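You operate a simulated robot arm through the tools that you are given. There is no shell and no other tool.

The job below is to be done with a simulated robot arm. You get a single attempt, and the scene is never put back.

Task
Set the water pump to stop at the pressure on its card.
Fine: read-out on that figure; then supply off, rig bled to nought, bleed tap shut.
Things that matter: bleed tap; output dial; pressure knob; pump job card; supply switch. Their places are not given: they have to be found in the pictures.

Only the result counts: the job must be done as asked and must still hold three seconds after the hand-in. Knocking over, shifting, dropping, spilling or breaking anything else fails it.

Robot
A 7-joint arm with a two-finger parallel gripper, fixed in place. Base frame: the origin is at the foot of the arm, x ahead of it, y to its left, z up. Readings come in mm, degrees, newtons and seconds.
Its first joint turns from -132.0 to 132.0 degrees. Payload 3.91 kg.
The tool frame sits at the grasp point between the pads (the TCP): z along the fingers, y along the line on which they close. The tips reach 30 mm beyond it. The gripper opens to 110 mm. The fingers are 20 mm wide and 10 mm thick; the gripper's body (48 by 112 mm) begins 55 mm behind the TCP.
Orientation is that of the tool frame in the base frame, as a unit quaternion [x, y, z, w]. With the fingers straight down and closing along the base's y, the tool's x points along the base's -x, its y along +y and its z along -z.

Tools
- The arm moves only by the tool step_arm. Its argument "targets" is a list of rows, each a list of 7 numbers: the shift along the tool's x, y, z in mm, then the turn, a rotation vector about the tool's x, y, z in degrees, then the opening, from 0 (shut) to 1 (fully open). In form: [[x, y, z, rx, ry, rz, fingers], ...]. A call has 1 to 20 rows; each row is the pose to reach, as a shift and turn from the pose commanded when the call began, along the tool's axes at that moment. Each row takes 0.2 s and may step no farther than 50 mm and 8.6 degrees from the row before; otherwise, or with a gripper value out of range, the whole call is refused. A pose out of reach is approached as far as the arm can. The call stops where the force on the tool passes 40 N (or 10 N more than at its start, if that is more) or the arm is blocked; 0.2 s more then pass. Each finger travels about 108 mm/s and halts on what it meets, pressing with about 27 N; the grip force reading is that of the motor and also rises with nothing between the fingers. The clock runs only during rows and for 0.2 s after the last one: add rows that repeat a pose to give the fingers time. It gives the time, the measured TCP pose, the force on the tool (base axes), the opening and the grip force at its end, in the units of the frame above (readings bear some noise), with the torque about the TCP (base axes, N m) and any sound that the robot's microphone picked up, and new pictures: "views" is both (left out), scene, wrist or none.
- Cameras (640 x 400 px; columns grow to the right, rows downward): "scene" is fixed at [60.2, 667, 1696.8]; the picture's right is [0.08, -1.00, 0.00], its down [-0.85, -0.07, -0.53] and it looks along [0.53, 0.04, -0.85] (base axes); focal length 334 px, centre (320, 200). "wrist" rides on the gripper at [72, 17, -103] in the tool frame; the picture's right is [-0.23, 0.97, 0.00], its down [-0.76, -0.18, -0.62] and it looks along [-0.61, -0.14, 0.78] (tool axes); focal length 222 px, centre (320, 200).
- measure_at(camera, pixels): for up to 12 pixels [column, row] of the newest picture of that camera ("zoom" is the newest enlarged one), the place [x, y, z] in the base frame of the surface seen there, good to about 2 mm, but the place of the scene camera against the robot may be out by one fixed shift of up to 25 mm in any direction. No time passes.
- enlarge(camera, box): a new picture of the part [left, top, right, bottom] of that camera's present view, enlarged. No time passes.
- close_job(): hands the job in; it is judged then, once.

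Unless the task says otherwise, let go and move clear before handing in.

The tools are called as name(argument=value, ...) on one line, values as JSON. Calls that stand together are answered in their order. step_arm: Moves the arm, as the interface text tells. Its arguments: {"type":"object","properties":{"targets":{"type":"array"},"views":{"type":"string","enum":["both","scene","wrist","none"]}},"required":["targets"]} The other tools are called the same way: measure_at (camera, pixels) gives the place of the surface under pixels of a picture; enlarge (camera, box) takes an enlarged picture of a part of a camera's view; close_job () hands the job in.

At the start:

```text
clock: 0.0
position: [420.6, 534.9, 1313.1]
ee_rot: [-0.001, 1.0, 0.0, 0.0]
contact_force: [0.7, 0.0, 0.0]
torque: [-0.01, -0.02, -0.03]
width: 110.2
grasp_force: 0.0
```

scene: 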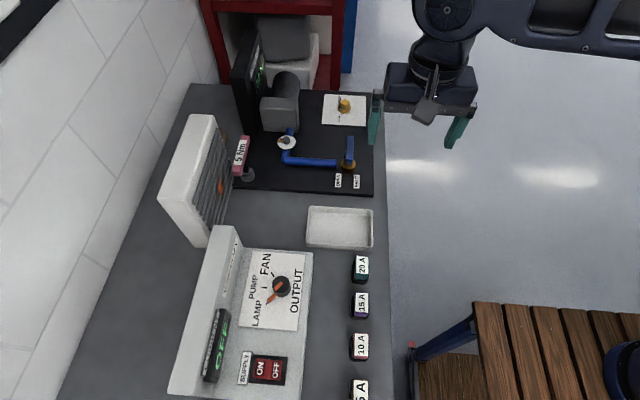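
wrist: 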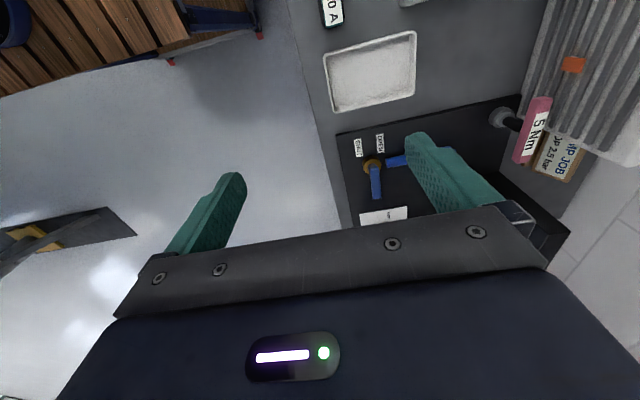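

The scene shows a panel with an OUTPUT dial near (278,288), a supply ON/OFF switch near (268,370), a pump rig around (310,140), and the job card partly visible in the wrist view near (556,155). I'll enlarge these areas first.

enlarge(camera="scene", box=[220, 20, 400, 210])

enlarge(camera="wrist", box=[480, 80, 620, 220])

enlarge(camera="scene", box=[160, 220, 400, 400])

enlarge(camera="wrist", box=[320, 100, 440, 240])

```text
2.11 times, centred on (310, 115) of scene
```

zoom: 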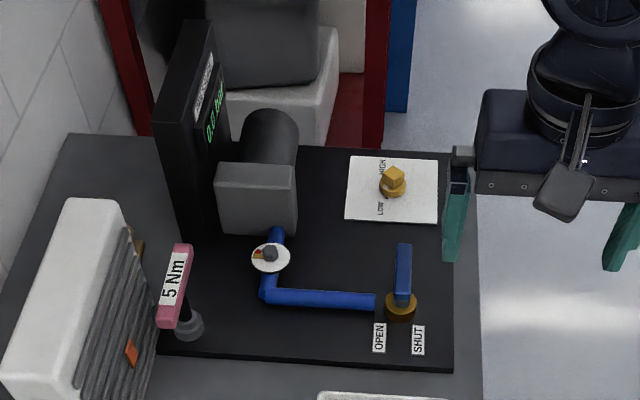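

```text
2.86 times, centred on (550, 150) of wrist
```

zoom: 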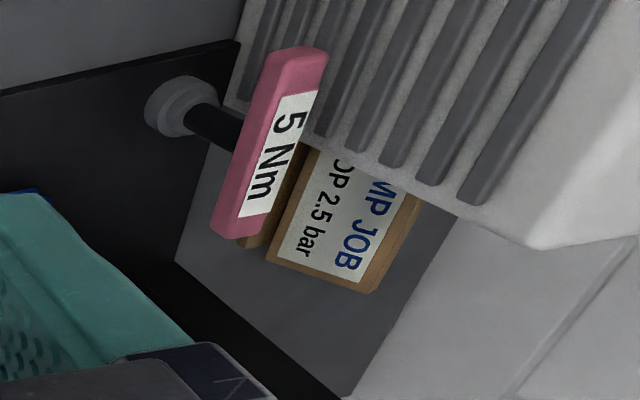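

```text
2.22 times, centred on (280, 310) of scene
```

zoom: 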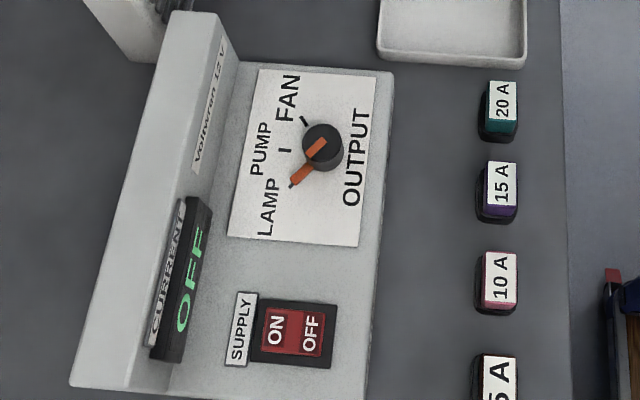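

```text
2.86 times, centred on (380, 170) of wrist
```

zoom: 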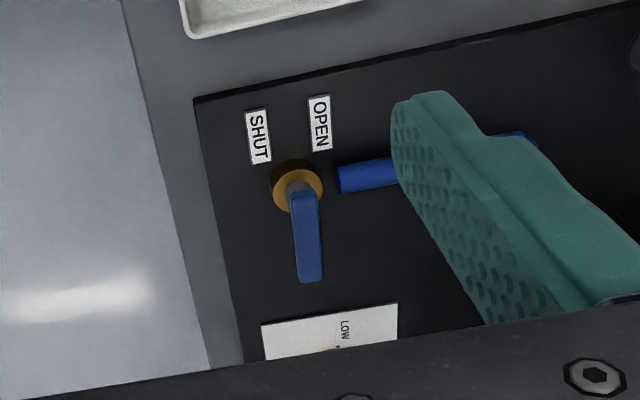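

The card reads "PUMP JOB … STOP 2.5 bar"; the dial pointer is apparently towards LAMP, the supply display says OFF. I'll measure the places of the main parts.

measure_at(camera="scene", pixels=[[283, 285], [272, 300], [263, 370], [277, 370], [344, 103], [350, 165], [350, 140], [338, 181], [357, 182], [287, 142], [262, 80], [240, 155]])

measure_at(camera="wrist", pixels=[[372, 164], [376, 193], [358, 148], [380, 143], [556, 155], [535, 130], [370, 70], [385, 215]])

enlarge(camera="scene", box=[235, 20, 295, 100])

enlarge(camera="scene", box=[320, 85, 380, 200])

```text
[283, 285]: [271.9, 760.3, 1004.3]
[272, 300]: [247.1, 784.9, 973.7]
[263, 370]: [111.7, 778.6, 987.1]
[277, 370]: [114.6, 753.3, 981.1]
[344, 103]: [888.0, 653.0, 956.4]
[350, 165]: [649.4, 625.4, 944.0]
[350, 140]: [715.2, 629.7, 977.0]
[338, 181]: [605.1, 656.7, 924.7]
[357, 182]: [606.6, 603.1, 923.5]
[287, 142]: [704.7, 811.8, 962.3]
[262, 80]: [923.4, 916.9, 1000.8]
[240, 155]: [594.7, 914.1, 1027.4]
```

```text
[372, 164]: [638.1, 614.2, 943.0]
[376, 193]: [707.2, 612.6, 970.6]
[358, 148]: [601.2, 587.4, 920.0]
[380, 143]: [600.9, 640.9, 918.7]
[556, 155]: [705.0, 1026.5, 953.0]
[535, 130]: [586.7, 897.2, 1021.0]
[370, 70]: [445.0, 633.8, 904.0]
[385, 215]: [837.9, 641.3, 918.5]
```

```text
5.00 times, centred on (265, 60) of scene
```

zoom: 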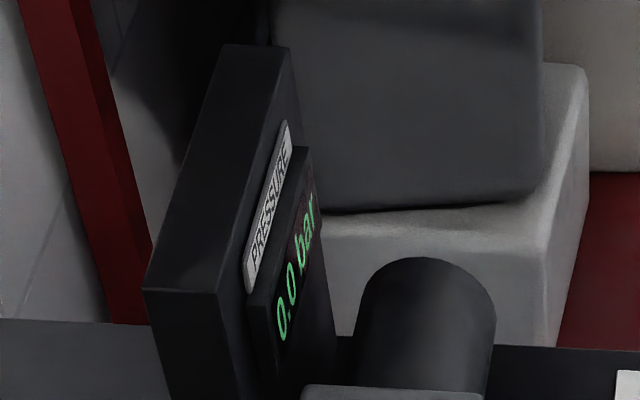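

```text
3.48 times, centred on (350, 142) of scene
```

zoom: 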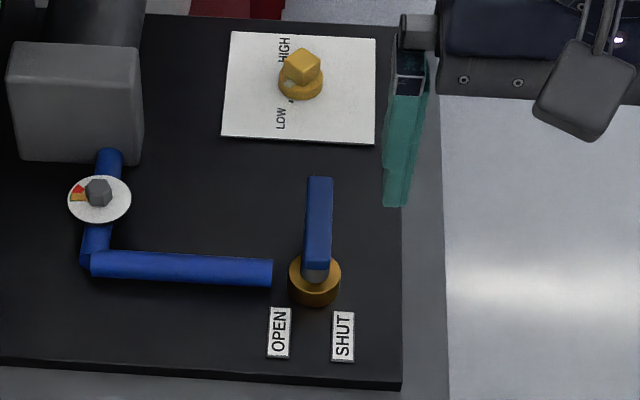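

The scene camera reads about (+5,+16,+5) mm too far against the wrist camera (labels OPEN/SHUT at scene (338,181)/(357,182) vs wrist (380,143)/(358,148)). The read-out shows 0.0 bar. I'll move above the rig to see the knob, tap and card better.

step_arm(targets=[[-40, 11, 0, 0, 0, 0, 1], [-80, 22, 0, 0, 0, 0, 1], [-120, 33, 0, 0, 0, 0, 1], [-160, 44, 0, 0, 0, 0, 1], [-200, 55, 0, 0, 0, 0, 1], [-240, 66, 0, 0, 0, 0, 0.5]])

```text
clock: 1.4
position: [661.3, 601.1, 1314.3]
ee_rot: [0.0, 1.0, 0.001, 0.001]
contact_force: [-0.6, -0.6, 0.3]
torque: [0.02, -0.04, -0.02]
width: 55.0
grasp_force: 0.1
```

scene: 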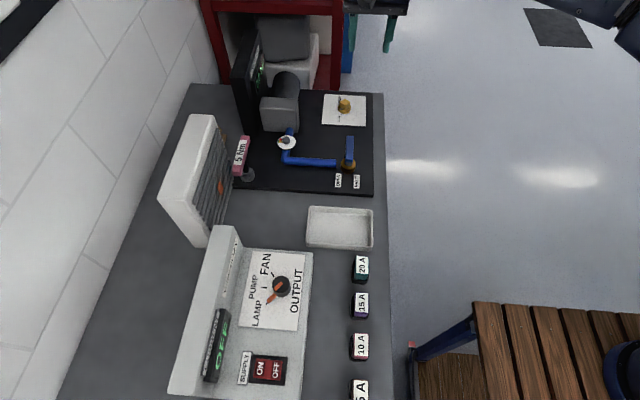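
wrist: 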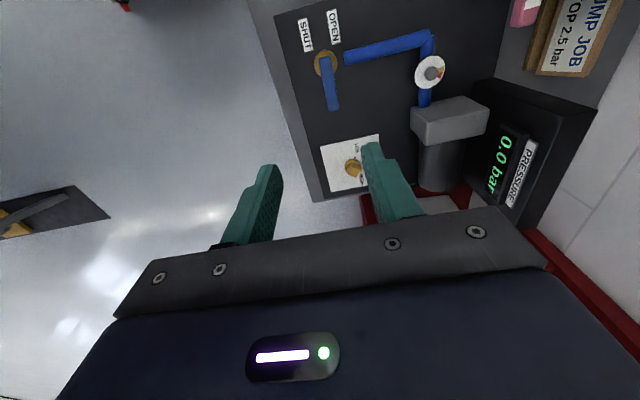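

measure_at(camera="wrist", pixels=[[353, 167], [330, 145], [375, 140], [325, 62], [330, 85], [334, 105], [430, 72], [505, 165], [575, 45], [332, 168], [315, 190], [525, 10]])

enlarge(camera="wrist", box=[300, 120, 400, 200])

enlarge(camera="wrist", box=[280, 0, 460, 120])

enlarge(camera="wrist", box=[500, 0, 640, 90])

enlarge(camera="scene", box=[315, 85, 375, 130])

```text
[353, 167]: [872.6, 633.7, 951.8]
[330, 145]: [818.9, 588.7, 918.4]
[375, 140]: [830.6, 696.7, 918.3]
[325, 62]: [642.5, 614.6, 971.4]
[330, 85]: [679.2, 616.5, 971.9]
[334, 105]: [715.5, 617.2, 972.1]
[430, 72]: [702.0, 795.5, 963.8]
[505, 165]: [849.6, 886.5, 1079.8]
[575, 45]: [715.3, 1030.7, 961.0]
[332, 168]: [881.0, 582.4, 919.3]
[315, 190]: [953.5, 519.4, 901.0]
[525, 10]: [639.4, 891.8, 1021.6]
```

```text
5.00 times, centred on (350, 160) of wrist
```

zoom: 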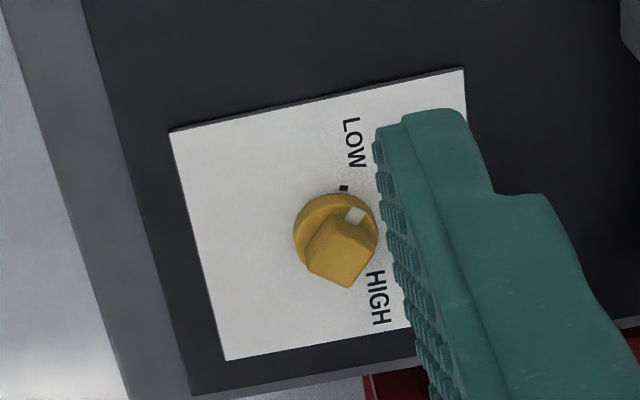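

```text
3.33 times, centred on (370, 60) of wrist
```

zoom: 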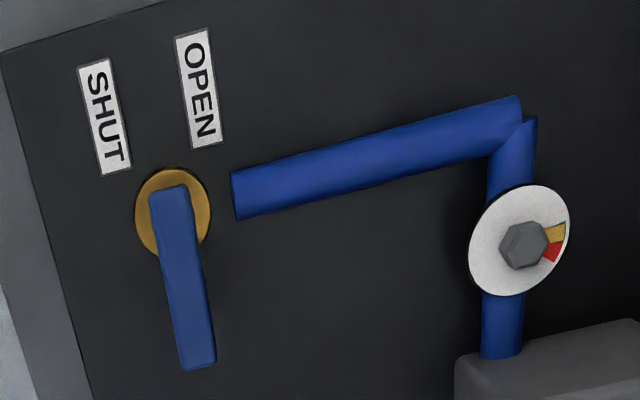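

```text
4.44 times, centred on (570, 45) of wrist
```

zoom: 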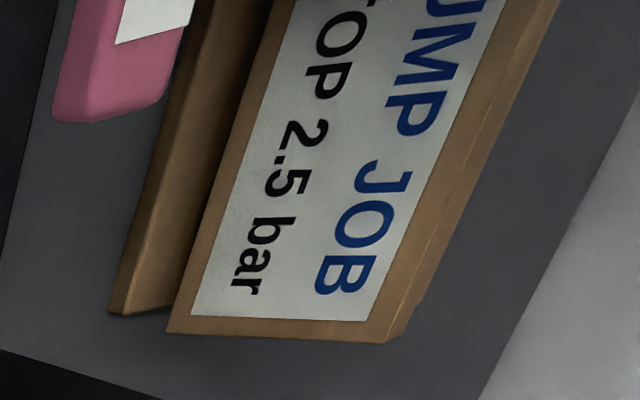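

```text
8.89 times, centred on (345, 108) of scene
```

zoom: 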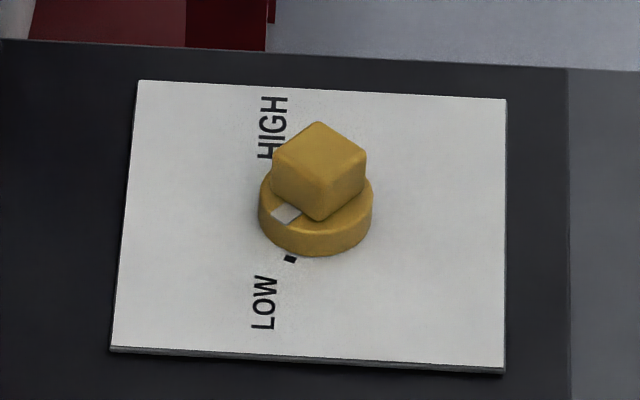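

The wrist view shows the knob (353,167) at about (873,634,952), tap pivot about (642,614,971) with its lever along +x, and the card "STOP 2.5 bar". Next I'll go above the control panel to look at the dial and switch closely.

step_arm(targets=[[43, 10, 5, 0, 0, 0, 0.5], [86, 20, 10, 0, 0, 0, 0.5], [129, 30, 15, 0, 0, 0, 0.5], [172, 40, 20, 0, 0, 0, 0.5], [215, 50, 25, 0, 0, 0, 0.5], [258, 60, 30, 0, 0, 0, 0.5], [301, 70, 35, 0, 0, 0, 0.5], [344, 80, 40, 0, 0, 0, 0.5], [387, 90, 45, 0, 0, 0, 0.5], [430, 100, 50, 0, 0, 0, 0.5], [473, 110, 55, 0, 0, 0, 0.5], [511, 119, 64, 0, 0, 0, 0.5]])

```text
clock: 4.0
position: [151.0, 720.5, 1249.8]
ee_rot: [0.001, 1.0, -0.001, 0.0]
contact_force: [0.5, -0.8, -0.3]
torque: [0.01, 0.06, 0.01]
width: 54.8
grasp_force: 0.2
```

scene: 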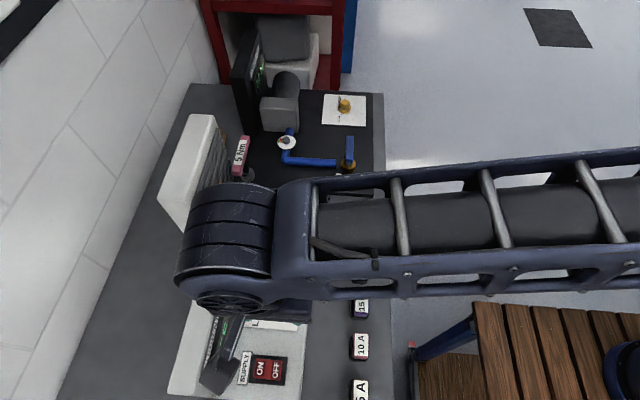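
wrist: 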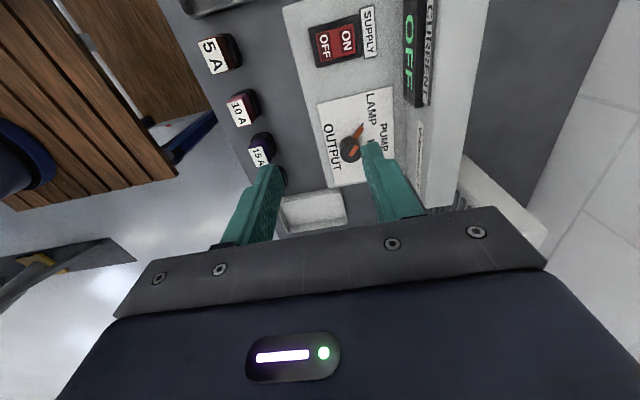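

The wrist view now shows the dial at (350,148) and the switch at (335,42). I'll enlarge and measure both.

enlarge(camera="wrist", box=[300, 80, 420, 190])

enlarge(camera="wrist", box=[290, 0, 450, 110])

measure_at(camera="wrist", pixels=[[350, 149], [358, 132], [348, 43], [324, 47], [346, 30], [350, 57], [330, 60], [372, 95], [335, 175], [385, 90], [425, 60], [310, 30]])

```text
3.64 times, centred on (360, 135) of wrist
```

zoom: 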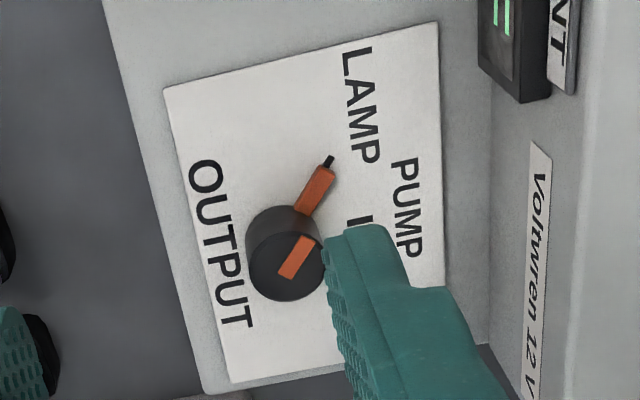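

```text
3.64 times, centred on (370, 55) of wrist
```

zoom: 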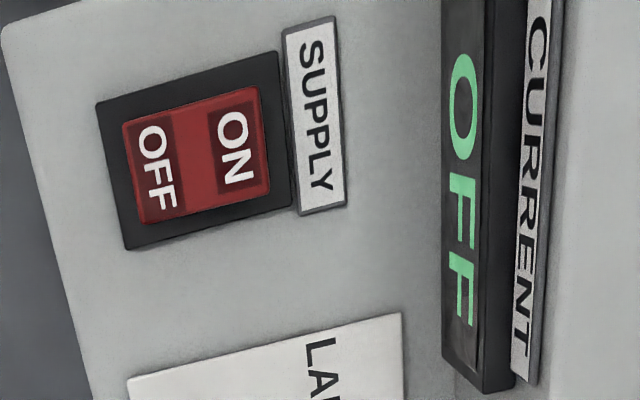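

```text
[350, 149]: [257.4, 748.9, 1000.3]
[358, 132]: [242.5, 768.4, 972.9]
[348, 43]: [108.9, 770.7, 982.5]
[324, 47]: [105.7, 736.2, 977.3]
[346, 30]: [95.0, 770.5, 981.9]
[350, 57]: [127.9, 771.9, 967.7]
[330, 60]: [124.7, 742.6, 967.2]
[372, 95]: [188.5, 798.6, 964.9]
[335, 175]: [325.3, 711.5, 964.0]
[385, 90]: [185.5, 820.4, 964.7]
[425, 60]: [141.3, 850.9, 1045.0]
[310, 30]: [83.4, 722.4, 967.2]
```

The dial is a cylinder (top z≈1000) with pointer on LAMP; PUMP is the middle tick, needing a clockwise turn of about 50°. The switch's ON half is raised at (108.9,770.7,982.5). I'll descend above the dial to locate its centre more exactly.

step_arm(targets=[[-28, 6, 35, 0, 0, 0, 0.6], [-56, 12, 70, 0, 0, 0, 0.6], [-84, 19, 105, 0, 0, 0, 0.6], [-111, 25, 140, 0, 0, 0, 0.6]], views="wrist")

```text
clock: 5.0
position: [258.6, 745.9, 1110.4]
ee_rot: [0.0, 1.0, 0.001, 0.0]
contact_force: [0.1, 0.0, 0.1]
torque: [0.03, -0.08, 0.0]
width: 65.9
grasp_force: 0.0
```

wrist: 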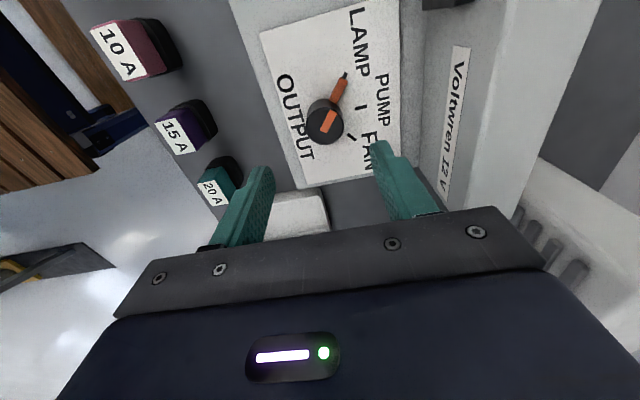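

enlarge(camera="wrist", box=[280, 60, 400, 190])

measure_at(camera="wrist", pixels=[[326, 123], [309, 123], [341, 120], [325, 110], [328, 137], [340, 88], [345, 75], [361, 107], [352, 137], [333, 113], [335, 105]])

```text
3.08 times, centred on (340, 125) of wrist
```

zoom: 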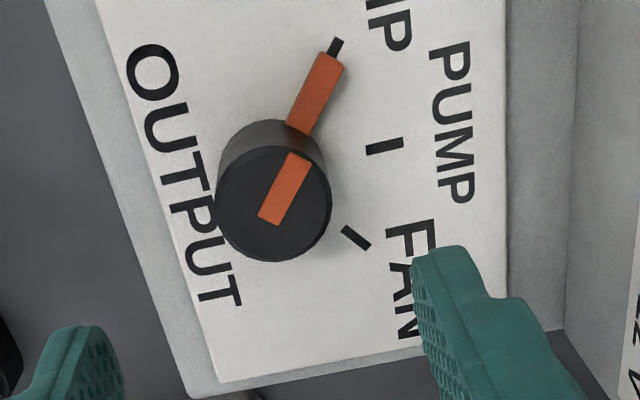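

```text
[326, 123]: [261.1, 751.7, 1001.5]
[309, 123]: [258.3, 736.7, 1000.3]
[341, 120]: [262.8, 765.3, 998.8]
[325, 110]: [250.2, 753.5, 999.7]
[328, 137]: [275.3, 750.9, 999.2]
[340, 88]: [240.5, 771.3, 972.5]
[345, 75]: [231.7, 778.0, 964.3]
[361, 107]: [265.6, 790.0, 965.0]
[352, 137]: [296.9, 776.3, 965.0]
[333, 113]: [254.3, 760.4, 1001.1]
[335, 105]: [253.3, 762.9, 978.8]
```

The dial centre works out at about (265,751), radius ≈18, top z≈1000; PUMP tick (361,107) lies along +y, 50° from LAMP. I'll centre over it and come down just above it for a check.

step_arm(targets=[[-5, 5, 25, 0, 0, 0, 0.6], [-5, 5, 65, 0, 0, 0, 0.6], [-5, 5, 65, 0, 0, 0, 0.6]], views="wrist")

```text
clock: 5.8
position: [265.4, 749.7, 1042.6]
ee_rot: [0.0, 1.0, 0.001, 0.0]
contact_force: [-0.8, 0.2, -0.5]
torque: [0.0, 0.01, 0.01]
width: 66.0
grasp_force: 0.1
```

wrist: 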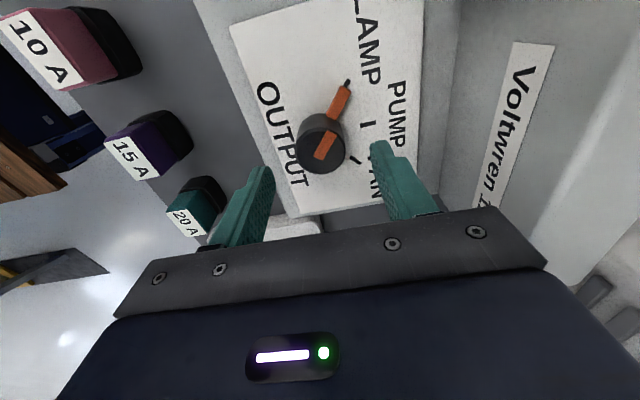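

Dial sits centred between the fingers at (320,150). Next: lower to TCP z≈1010, close on the dial, and turn it 50° clockwise toward PUMP.

step_arm(targets=[[0, 0, 16, 0, 0, 0, 0.6], [0, 0, 32, 0, 0, 0, 0.6], [0, 0, 32, 0, 0, 0, 0], [0, 0, 32, 0, 0, 0, 0], [0, 0, 32, 0, 0, 0, 0], [0, 0, 32, 0, 0, 8.4, 0], [0, 0, 32, 0, 0, 16.8, 0], [0, 0, 32, 0, 0, 25.2, 0], [0, 0, 32, 0, 0, 33.6, 0], [0, 0, 32, 0, 0, 42, 0], [0, 0, 32, 0, 0, 50, 0], [0, 0, 32, 0, 0, 50, 0]])

```text
clock: 8.4
position: [265.4, 749.4, 1012.1]
ee_rot: [0.424, 0.906, -0.001, 0.0]
contact_force: [-6.6, -17.6, -10.2]
torque: [-0.7, -0.38, 0.02]
width: 37.2
grasp_force: 44.8
```

scene: 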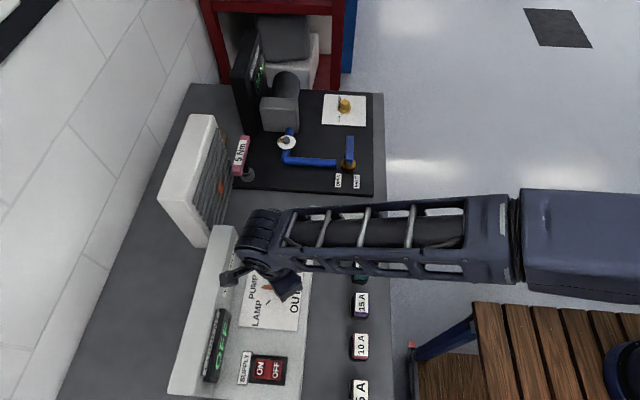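
wrist: 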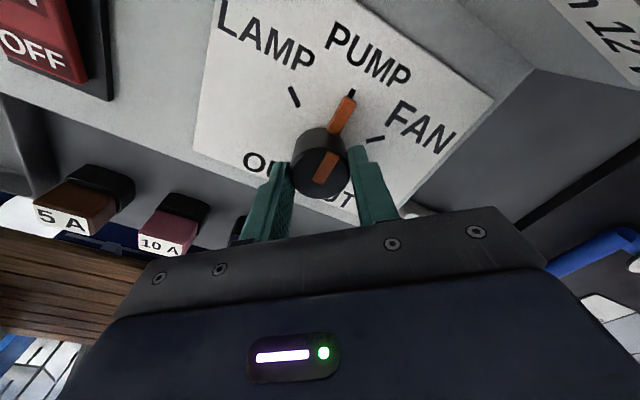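

The pointer at (340,112) now lines up with the PUMP tick at (350,93). I'll check the detail before letting go.

enlarge(camera="wrist", box=[260, 60, 420, 210])

```text
2.67 times, centred on (340, 135) of wrist
```

zoom: 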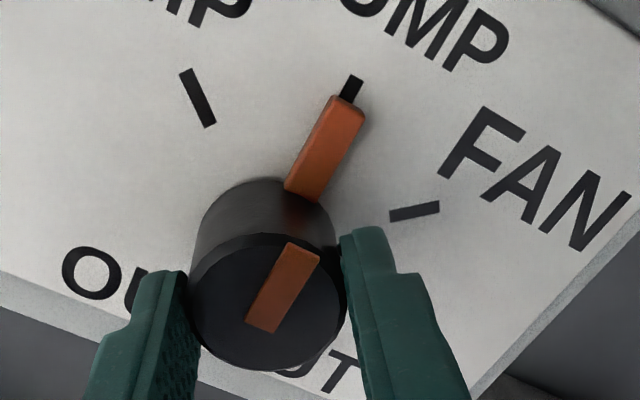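

The pointer is aligned with PUMP. I'll open, rise, and go over the ON half of the supply switch with the fingers shut and turned back square.

step_arm(targets=[[0, 0, 0, 0, 0, 0, 0.6], [0, 0, 0, 0, 0, 0, 0.6], [0, 0, -40, 0, 0, 0, 0.6], [0, 0, -80, 0, 0, 0, 0.6], [20, -18, -100, 0, 0, -8.4, 0.3], [40, -36, -100, 0, 0, -16.8, 0], [60, -54, -100, 0, 0, -25.2, 0], [80, -72, -100, 0, 0, -33.6, 0], [100, -90, -100, 0, 0, -42, 0], [117.5, -105, -100, 0, 0, -50, 0], [117.5, -105, -75, 0, 0, -50, 0]])

```text
clock: 10.8
position: [107.6, 772.7, 1087.8]
ee_rot: [-0.001, 1.0, 0.001, 0.001]
contact_force: [-0.3, -0.1, -0.2]
torque: [0.02, 0.01, 0.03]
width: 0.2
grasp_force: 27.0
```

scene: 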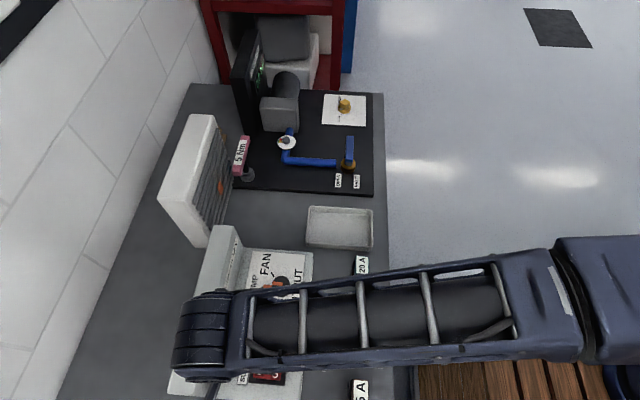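
wrist: 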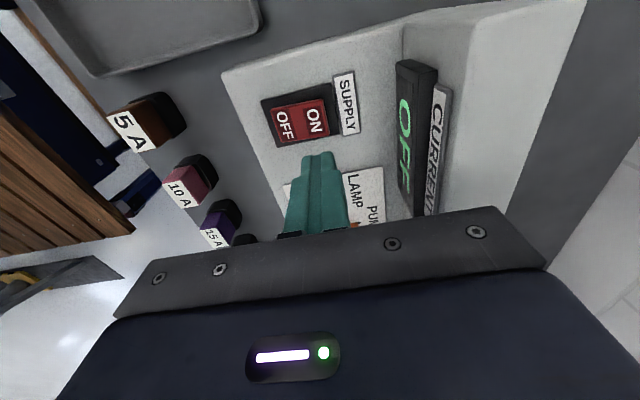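

The closed tips (318,155) hang over the switch, ON half near (313,122). I'll measure it again from here before pressing.

measure_at(camera="wrist", pixels=[[313, 121], [325, 118], [286, 127], [323, 107], [328, 136], [303, 122], [336, 118], [355, 100]])

enlarge(camera="wrist", box=[250, 60, 380, 180])

```text
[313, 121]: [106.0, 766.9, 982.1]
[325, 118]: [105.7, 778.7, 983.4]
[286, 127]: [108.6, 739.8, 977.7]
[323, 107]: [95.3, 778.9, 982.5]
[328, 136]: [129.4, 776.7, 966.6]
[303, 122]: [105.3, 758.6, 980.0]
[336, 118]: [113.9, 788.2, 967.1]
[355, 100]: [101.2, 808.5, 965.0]
```

```text
3.33 times, centred on (315, 120) of wrist
```

zoom: 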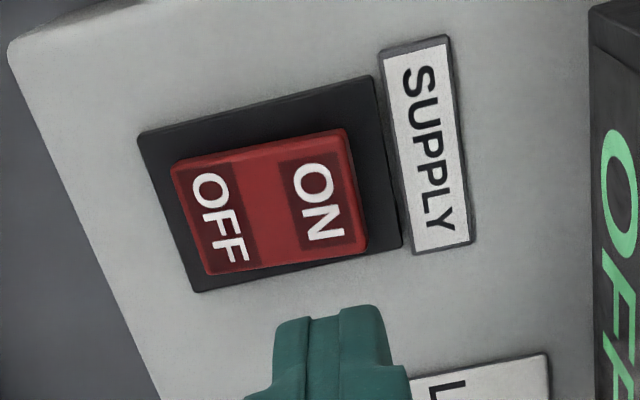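

ON half spans y≈760–783 at z≈982. I'll press straight down with the closed tips until the rocker tips (to TCP z≈1005) and come back up.

step_arm(targets=[[0, 0, 40, 0, 0, 0, 0], [0, 0, 68, 0, 0, 0, 0], [0, 0, 74, 0, 0, 0, 0], [0, 0, 78, 0, 0, 0, 0], [0, 0, 82, 0, 0, 0, 0], [0, 0, 84, 0, 0, 0, 0]])

```text
clock: 12.3
position: [109.6, 773.6, 1007.8]
ee_rot: [0.0, 1.0, 0.002, 0.0]
contact_force: [-0.6, 0.5, 5.5]
torque: [-0.06, 0.04, 0.0]
width: 0.2
grasp_force: 26.8
stopped in row 6: the force on the tool passed its limit at 42 N (the readings are from after the stop); the commanded pose is now the measured one
```

scene: 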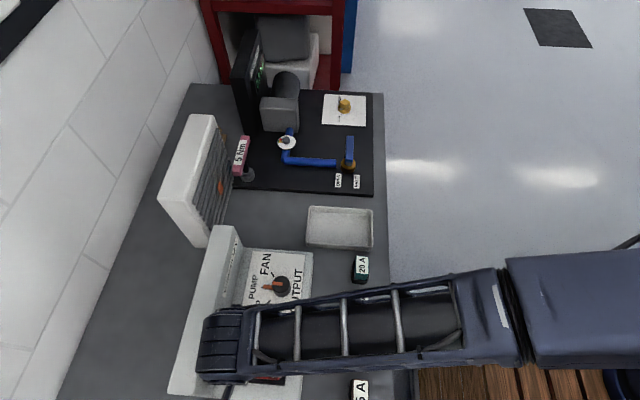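
wrist: 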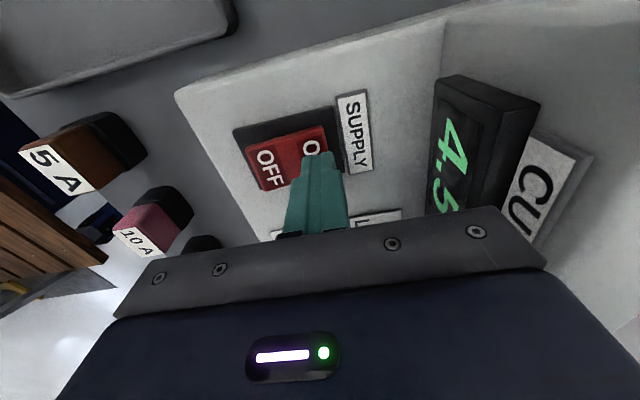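

The current display now shows "4.5…" at (447,165), so the supply is on. I'll lift off and look at the pressure read-out in the scene view.

step_arm(targets=[[0, 0, -45, 0, 0, 0, 0], [0, 0, -90, 0, 0, 0, 0], [0, 0, -140, 0, 0, 0, 0], [0, 0, -190, 0, 0, 0, 0]])

enlarge(camera="scene", box=[235, 20, 295, 100])

enlarge(camera="wrist", box=[280, 0, 460, 110])

```text
clock: 13.3
position: [110.0, 770.5, 1197.1]
ee_rot: [0.0, 1.0, 0.002, 0.0]
contact_force: [-0.7, 0.8, -0.9]
torque: [-0.01, 0.01, 0.04]
width: 0.1
grasp_force: 26.6
```

scene: 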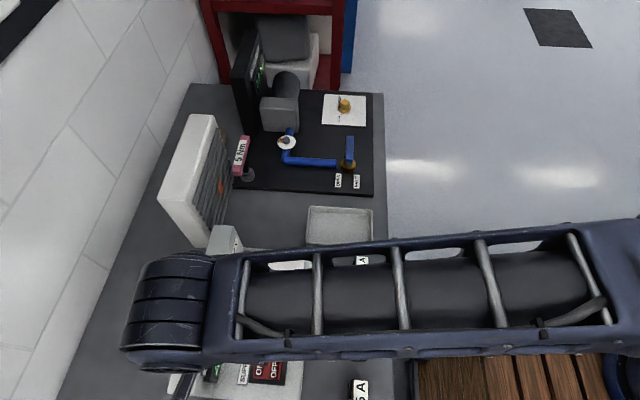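
wrist: 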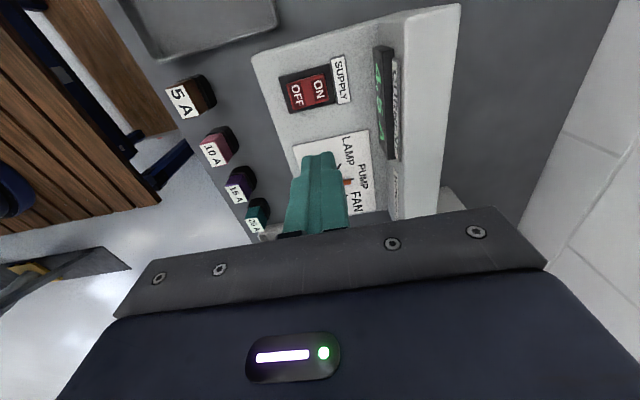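

```text
5.00 times, centred on (265, 60) of scene
```

zoom: 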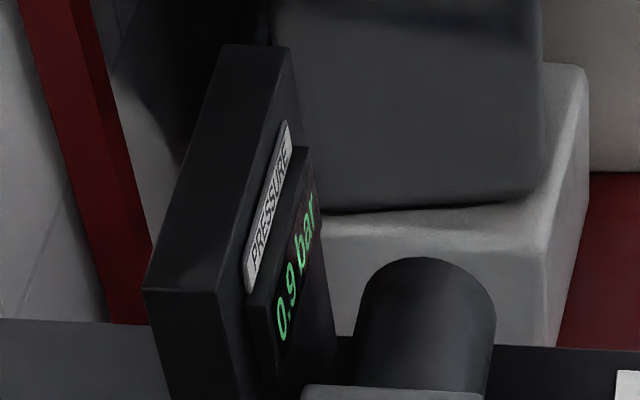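

```text
3.56 times, centred on (370, 55) of wrist
```

zoom: 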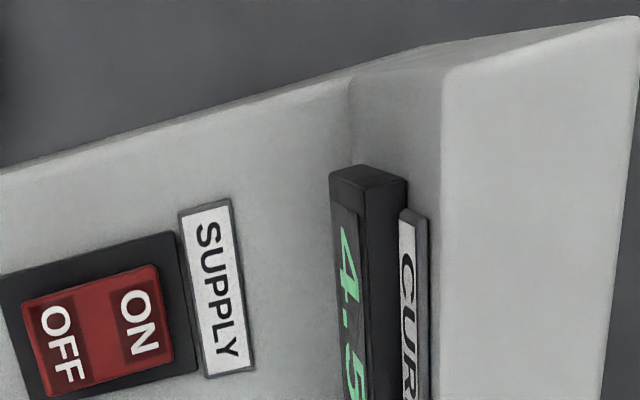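

The read-out shows 0.9 bar and is presumably still rising, with the pump drawing current. I'll travel toward the rig and watch where it stops.

step_arm(targets=[[-41, -19, -10, 0, 0, 0, 0.2], [-82, -38, -20, 0, 0, 0, 0.4], [-123, -57, -30, 0, 0, 0, 0.5], [-164, -76, -40, 0, 0, 0, 0.5], [-205, -95, -50, 0, 0, 0, 0.5], [-246, -114, -55, 0, 0, 0, 0.5], [-287, -133, -55, 0, 0, 0, 0.5], [-328, -152, -55, 0, 0, 0, 0.5], [-369, -171, -55, 0, 0, 0, 0.5], [-410, -190, -55, 0, 0, 0, 0.5], [-450, -210, -55, 0, 0, 0, 0.5]])

enlarge(camera="scene", box=[235, 20, 295, 100])

```text
clock: 15.7
position: [563.0, 562.7, 1249.5]
ee_rot: [0.0, 1.0, 0.002, 0.0]
contact_force: [-1.2, 0.4, -0.2]
torque: [0.0, -0.04, 0.01]
width: 55.0
grasp_force: 0.1
```

scene: 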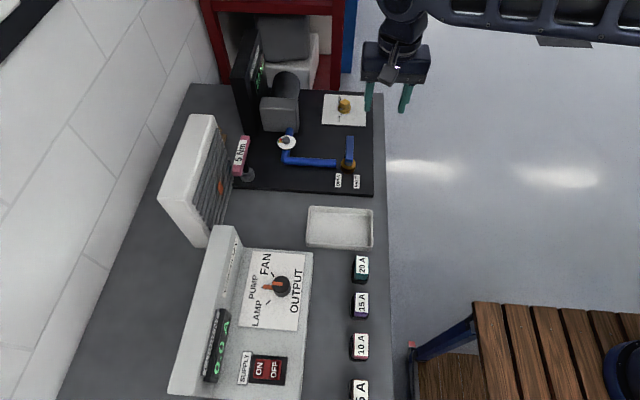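
wrist: 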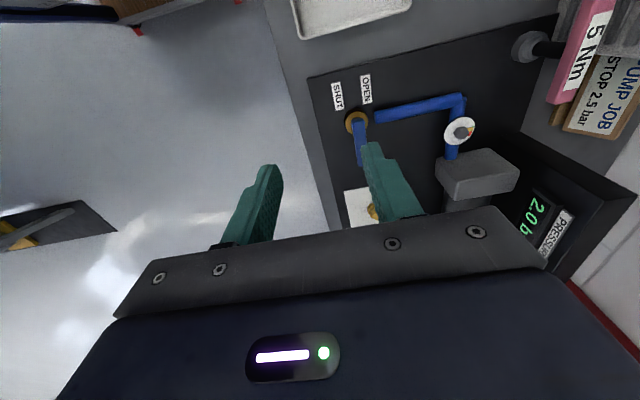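

```text
5.00 times, centred on (265, 60) of scene
```

zoom: 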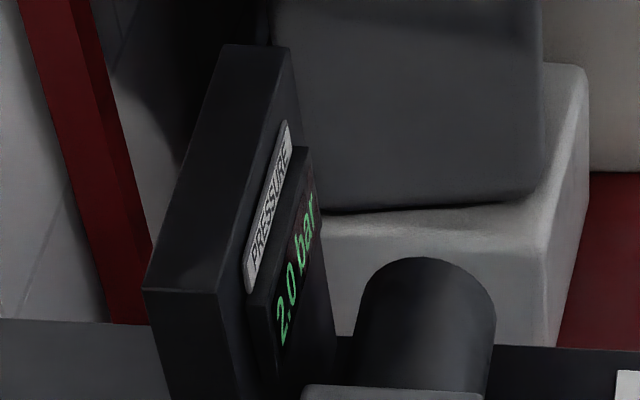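

The read-out shows 2.0 bar. I'll check the current display at (220,345) and the card text to see whether the pump has stopped.

enlarge(camera="scene", box=[190, 295, 310, 395])

enlarge(camera="wrist", box=[500, 0, 640, 150])

measure_at(camera="wrist", pixels=[[371, 212], [355, 212], [355, 122], [362, 160], [340, 95], [365, 88]])

```text
4.00 times, centred on (250, 345) of scene
```

zoom: 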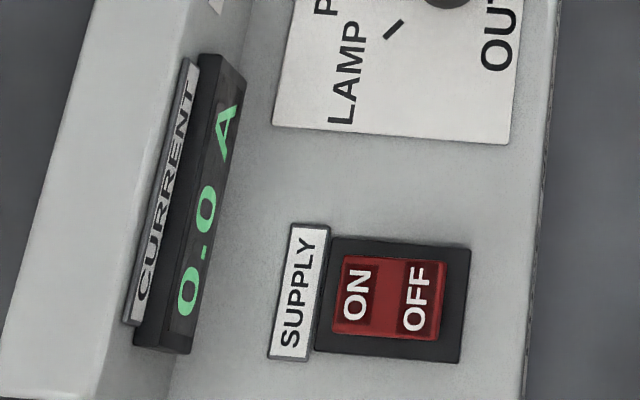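

```text
2.67 times, centred on (570, 75) of wrist
```

zoom: 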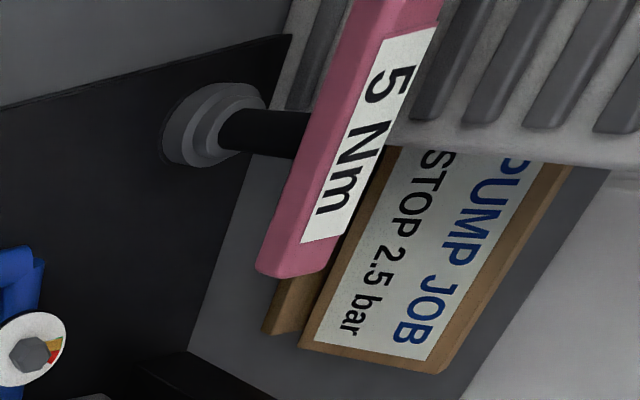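

```text
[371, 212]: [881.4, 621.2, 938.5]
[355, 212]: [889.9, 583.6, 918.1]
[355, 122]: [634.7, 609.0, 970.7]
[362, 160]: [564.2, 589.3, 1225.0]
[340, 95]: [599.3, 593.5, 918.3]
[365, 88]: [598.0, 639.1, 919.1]
```

The pump has stopped (0.0 A) at 2.0 bar, and the card clearly says STOP 2.5 bar, so the knob needs a small clockwise turn toward HIGH. I'll measure the knob's geometry in an enlarged scene view.

enlarge(camera="scene", box=[325, 88, 365, 128])

```text
10.00 times, centred on (345, 108) of scene
```

zoom: 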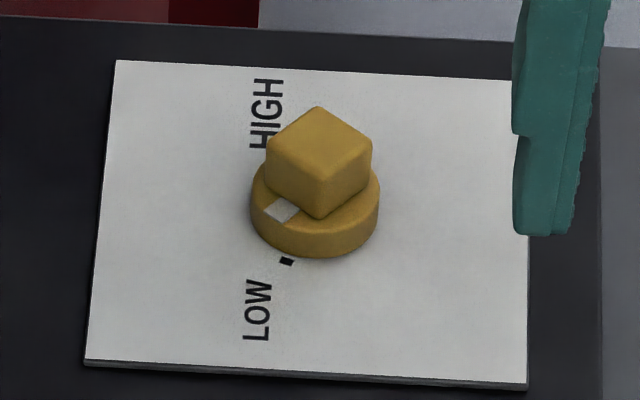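

measure_at(camera="zoom", pixels=[[319, 145], [318, 112], [272, 144], [320, 178], [367, 146], [282, 211], [318, 210], [255, 192], [375, 195], [340, 225], [287, 261], [316, 262]])

measure_at(camera="zoom", pixels=[[117, 62], [87, 358], [525, 380], [510, 80], [320, 250], [320, 212], [265, 110], [257, 305]])

```text
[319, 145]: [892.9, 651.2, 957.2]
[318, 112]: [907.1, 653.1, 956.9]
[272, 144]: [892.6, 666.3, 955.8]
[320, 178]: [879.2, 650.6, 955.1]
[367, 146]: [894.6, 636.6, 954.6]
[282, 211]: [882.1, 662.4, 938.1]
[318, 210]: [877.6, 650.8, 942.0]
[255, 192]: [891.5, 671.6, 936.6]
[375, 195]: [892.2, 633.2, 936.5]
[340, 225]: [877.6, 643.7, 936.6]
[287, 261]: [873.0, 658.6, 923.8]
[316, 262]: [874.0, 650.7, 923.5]
```

```text
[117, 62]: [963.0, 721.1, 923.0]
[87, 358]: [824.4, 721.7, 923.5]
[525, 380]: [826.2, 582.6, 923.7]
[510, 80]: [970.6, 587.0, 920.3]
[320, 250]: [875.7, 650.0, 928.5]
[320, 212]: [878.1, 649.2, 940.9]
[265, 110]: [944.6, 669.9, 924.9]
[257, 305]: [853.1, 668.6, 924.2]
```

Knob geometry (scene, less the ~(5,16,4.5) bias): centre ≈(888,636), head ≈21 mm square, top z≈952, disc top ≈933, marker at azimuth ≈137°. It is beyond the straight-down reach, so I'll approach with the tool yawed to 47° and tilted outward.

step_arm(targets=[[-30, -4, 20, 0, 0, -7.8, 0.5], [-59, -8, 40, 0, 0, -15.6, 0.5], [-88, -12, 60, 0, 0, -23.5, 0.5], [-118, -15, 80, 0, 0, -31.3, 0.5], [-147, -19, 100, 0, 0, -39.1, 0.5], [-177, -23, 120, 0, 0, -47, 0.5]])

```text
clock: 17.1
position: [738.3, 540.8, 1131.7]
ee_rot: [-0.399, 0.917, 0.002, 0.002]
contact_force: [0.0, 0.7, 0.9]
torque: [0.0, -0.05, -0.04]
width: 55.3
grasp_force: 0.0
```

scene: 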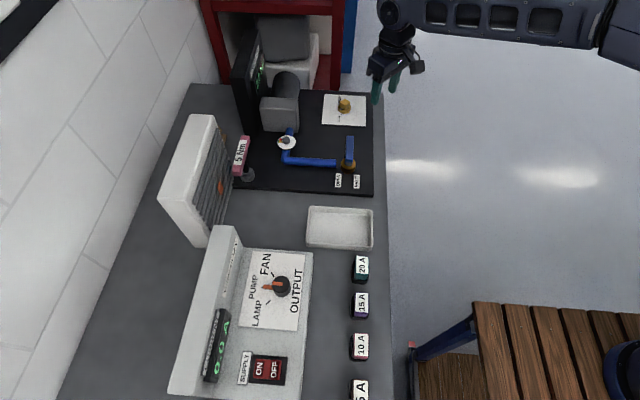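
wrist: 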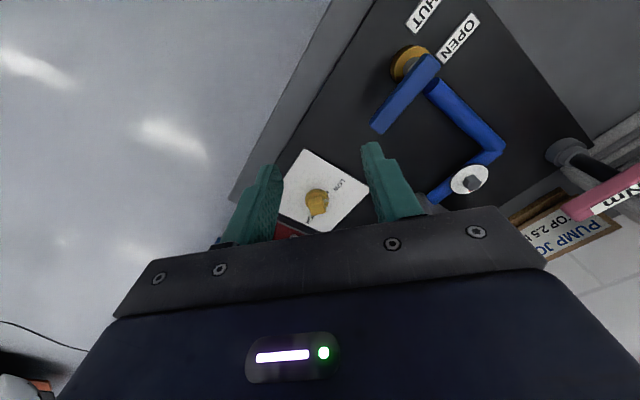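

The knob is visible between the fingers at (317,205). I'll enlarge and measure it with the wrist camera.

enlarge(camera="wrist", box=[270, 140, 380, 240])

measure_at(camera="wrist", pixels=[[317, 200], [317, 194], [309, 198], [326, 198], [317, 207], [317, 215], [307, 203], [327, 204], [334, 190], [301, 155], [368, 186], [330, 228]])

```text
4.00 times, centred on (325, 190) of wrist
```

zoom: 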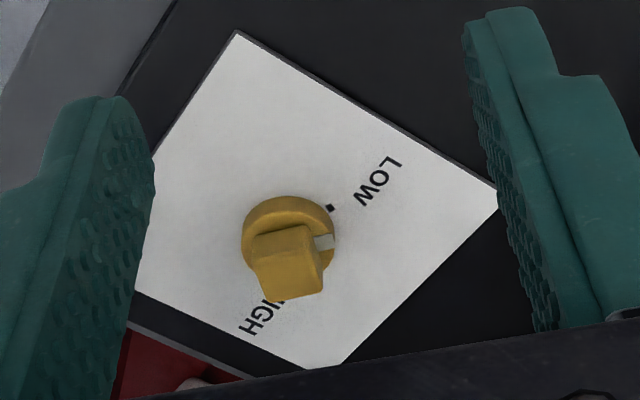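

```text
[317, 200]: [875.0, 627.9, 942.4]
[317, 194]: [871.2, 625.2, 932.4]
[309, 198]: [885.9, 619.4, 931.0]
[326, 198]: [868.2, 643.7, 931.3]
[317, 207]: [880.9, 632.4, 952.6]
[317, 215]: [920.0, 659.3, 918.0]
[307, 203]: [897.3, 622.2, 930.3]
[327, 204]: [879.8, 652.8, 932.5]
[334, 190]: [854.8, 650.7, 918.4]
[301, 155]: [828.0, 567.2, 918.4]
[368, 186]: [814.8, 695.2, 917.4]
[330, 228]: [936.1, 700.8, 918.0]
```

Disc top is z≈931, head top ≈952.6, centre ≈(887,636). I'll measure the marker and head edges in the zoom to get the head's angle.

measure_at(camera="zoom", pixels=[[324, 241], [316, 242], [331, 240], [332, 208], [258, 262], [312, 250], [268, 298], [320, 290], [290, 275], [250, 243], [305, 230], [289, 200]])

```text
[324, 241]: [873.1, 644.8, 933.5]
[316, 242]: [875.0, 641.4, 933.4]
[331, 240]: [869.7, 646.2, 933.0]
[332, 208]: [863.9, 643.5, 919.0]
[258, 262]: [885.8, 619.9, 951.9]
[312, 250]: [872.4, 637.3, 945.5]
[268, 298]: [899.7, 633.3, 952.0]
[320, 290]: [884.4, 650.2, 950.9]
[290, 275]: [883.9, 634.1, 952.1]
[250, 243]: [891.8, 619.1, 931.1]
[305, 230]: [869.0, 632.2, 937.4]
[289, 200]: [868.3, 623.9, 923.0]
```

Head centre ≈(886,635.5), its faces at azimuth ≈48°, matching the current yaw. Now I'll tilt the tool 28° outward and move to a stand-off point 80 mm short of the knob along the tool axis.

step_arm(targets=[[-30, -11, 23, 0, -7, 0, 0.5], [-60, -22, 47, 0, -14, 0, 0.5], [-90, -33, 70, 0, -21, 0, 0.5], [-120, -43, 94, 0, -28, 0, 0.5], [-120, -43, 94, 0, -28, 0, 0.5]])

```text
clock: 18.3
position: [852.4, 597.2, 1034.7]
ee_rot: [-0.386, 0.89, 0.098, 0.224]
contact_force: [-0.3, -0.2, 0.0]
torque: [0.02, 0.01, 0.0]
width: 55.3
grasp_force: 0.1
```

scene: 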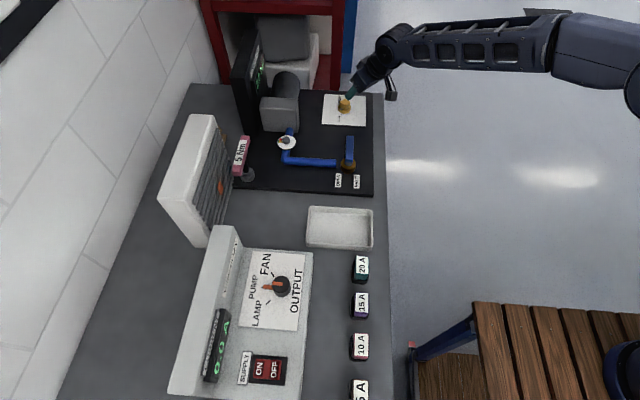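
wrist: 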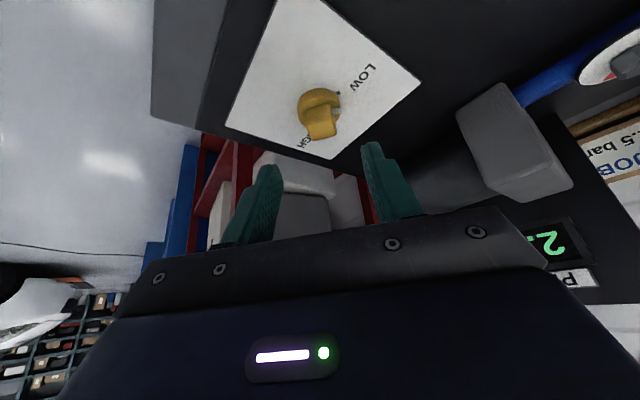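

The stand-off pose is reached; the knob is at (320,113). I'll enlarge and measure it from here for the final approach.

enlarge(camera="wrist", box=[270, 60, 370, 160])

```text
4.00 times, centred on (320, 110) of wrist
```

zoom: 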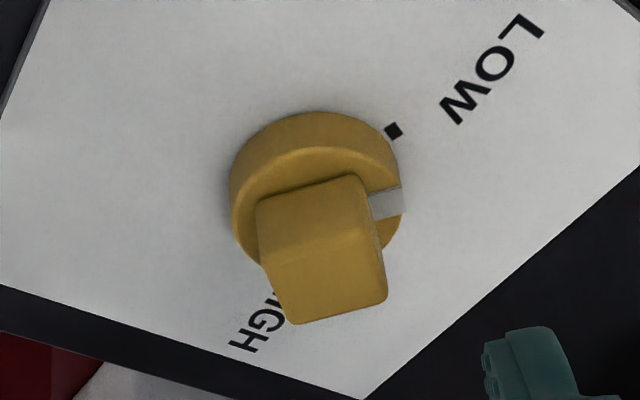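

measure_at(camera="zoom", pixels=[[325, 280], [280, 265], [368, 248], [296, 315], [380, 295], [263, 210], [358, 185], [388, 205], [394, 131], [237, 200], [315, 155], [395, 240]])

```text
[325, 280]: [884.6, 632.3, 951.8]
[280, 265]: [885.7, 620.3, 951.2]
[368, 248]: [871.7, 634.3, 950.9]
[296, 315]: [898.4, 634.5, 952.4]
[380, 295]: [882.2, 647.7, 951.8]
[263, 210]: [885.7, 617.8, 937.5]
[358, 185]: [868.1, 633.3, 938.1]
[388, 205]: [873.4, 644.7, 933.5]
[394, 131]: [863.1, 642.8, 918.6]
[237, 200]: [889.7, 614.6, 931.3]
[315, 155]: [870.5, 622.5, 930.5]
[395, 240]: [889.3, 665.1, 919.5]
```

Head centre ≈(885,634.5), faces at ≈49°. I'll advance 78 mm along the tool axis with the fingers open, straddling the head, tips staying just above the disc.

step_arm(targets=[[0, 1.2, 30, -0.95, 0, -1.76, 0.5], [0, 1.2, 55, -0.95, 0, -1.76, 0.5], [-0.3, 1.2, 70, -0.95, 0, -1.76, 0.5], [-0.3, 1.2, 78, -0.95, 0, -1.76, 0.5], [-0.3, 1.2, 78, -0.95, 0, -1.76, 0.5]])

enlarge(camera="wrist", box=[220, 80, 420, 220])

enlarge(camera="scene", box=[300, 60, 400, 140])

```text
clock: 19.5
position: [876.3, 627.1, 967.4]
ee_rot: [-0.401, 0.883, 0.103, 0.221]
contact_force: [-0.7, -1.4, -0.1]
torque: [-0.02, 0.02, 0.01]
width: 55.0
grasp_force: 0.1
```

scene: 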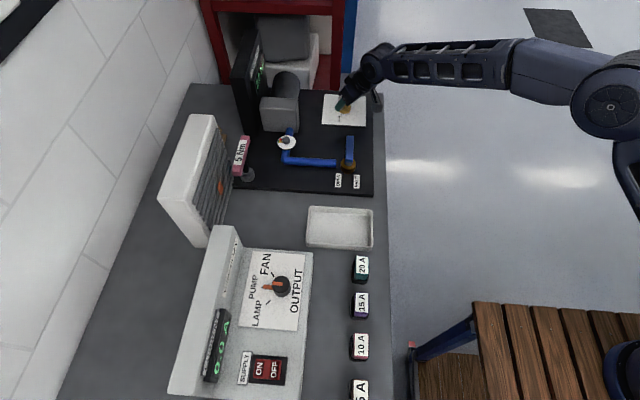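
wrist: 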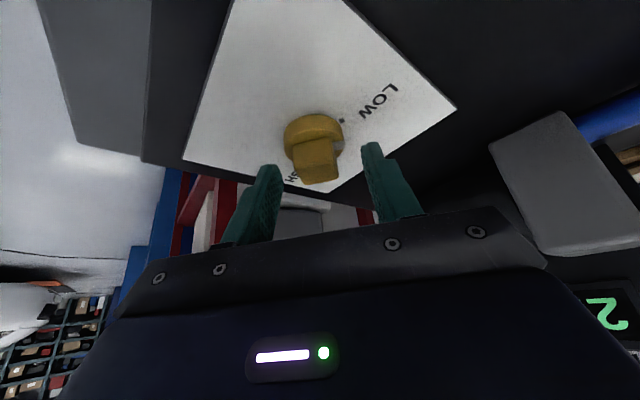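

```text
2.86 times, centred on (320, 150) of wrist
```

zoom: 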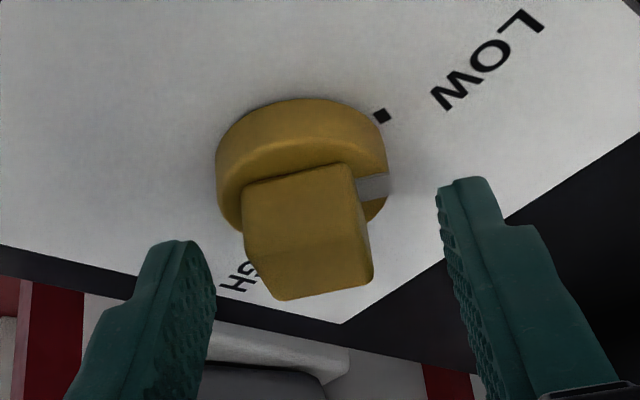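

```text
5.00 times, centred on (350, 100) of scene
```

zoom: 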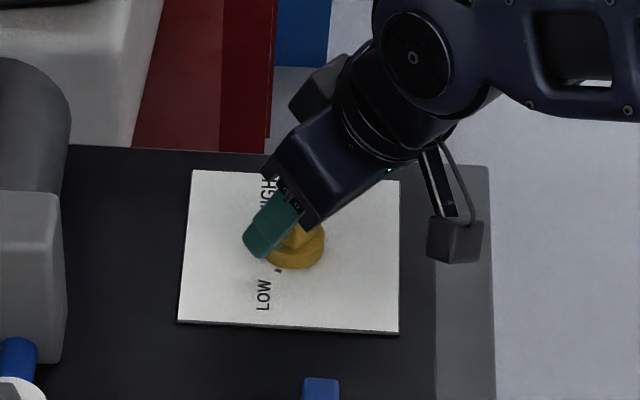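

The head at (317,160) sits between the two fingertips at (275,168) and (366,147). I'll check their relative positions by measuring before closing.

measure_at(camera="wrist", pixels=[[366, 148], [370, 150], [276, 168], [268, 168], [317, 174], [300, 174], [333, 170], [310, 183], [336, 178], [313, 140]])

```text
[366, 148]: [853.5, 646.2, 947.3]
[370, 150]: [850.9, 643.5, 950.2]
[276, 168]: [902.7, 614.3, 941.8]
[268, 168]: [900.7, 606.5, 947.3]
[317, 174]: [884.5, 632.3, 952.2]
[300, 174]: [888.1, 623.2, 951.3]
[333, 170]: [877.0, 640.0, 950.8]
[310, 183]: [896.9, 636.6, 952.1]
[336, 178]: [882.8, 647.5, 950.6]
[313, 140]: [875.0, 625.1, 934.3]
```

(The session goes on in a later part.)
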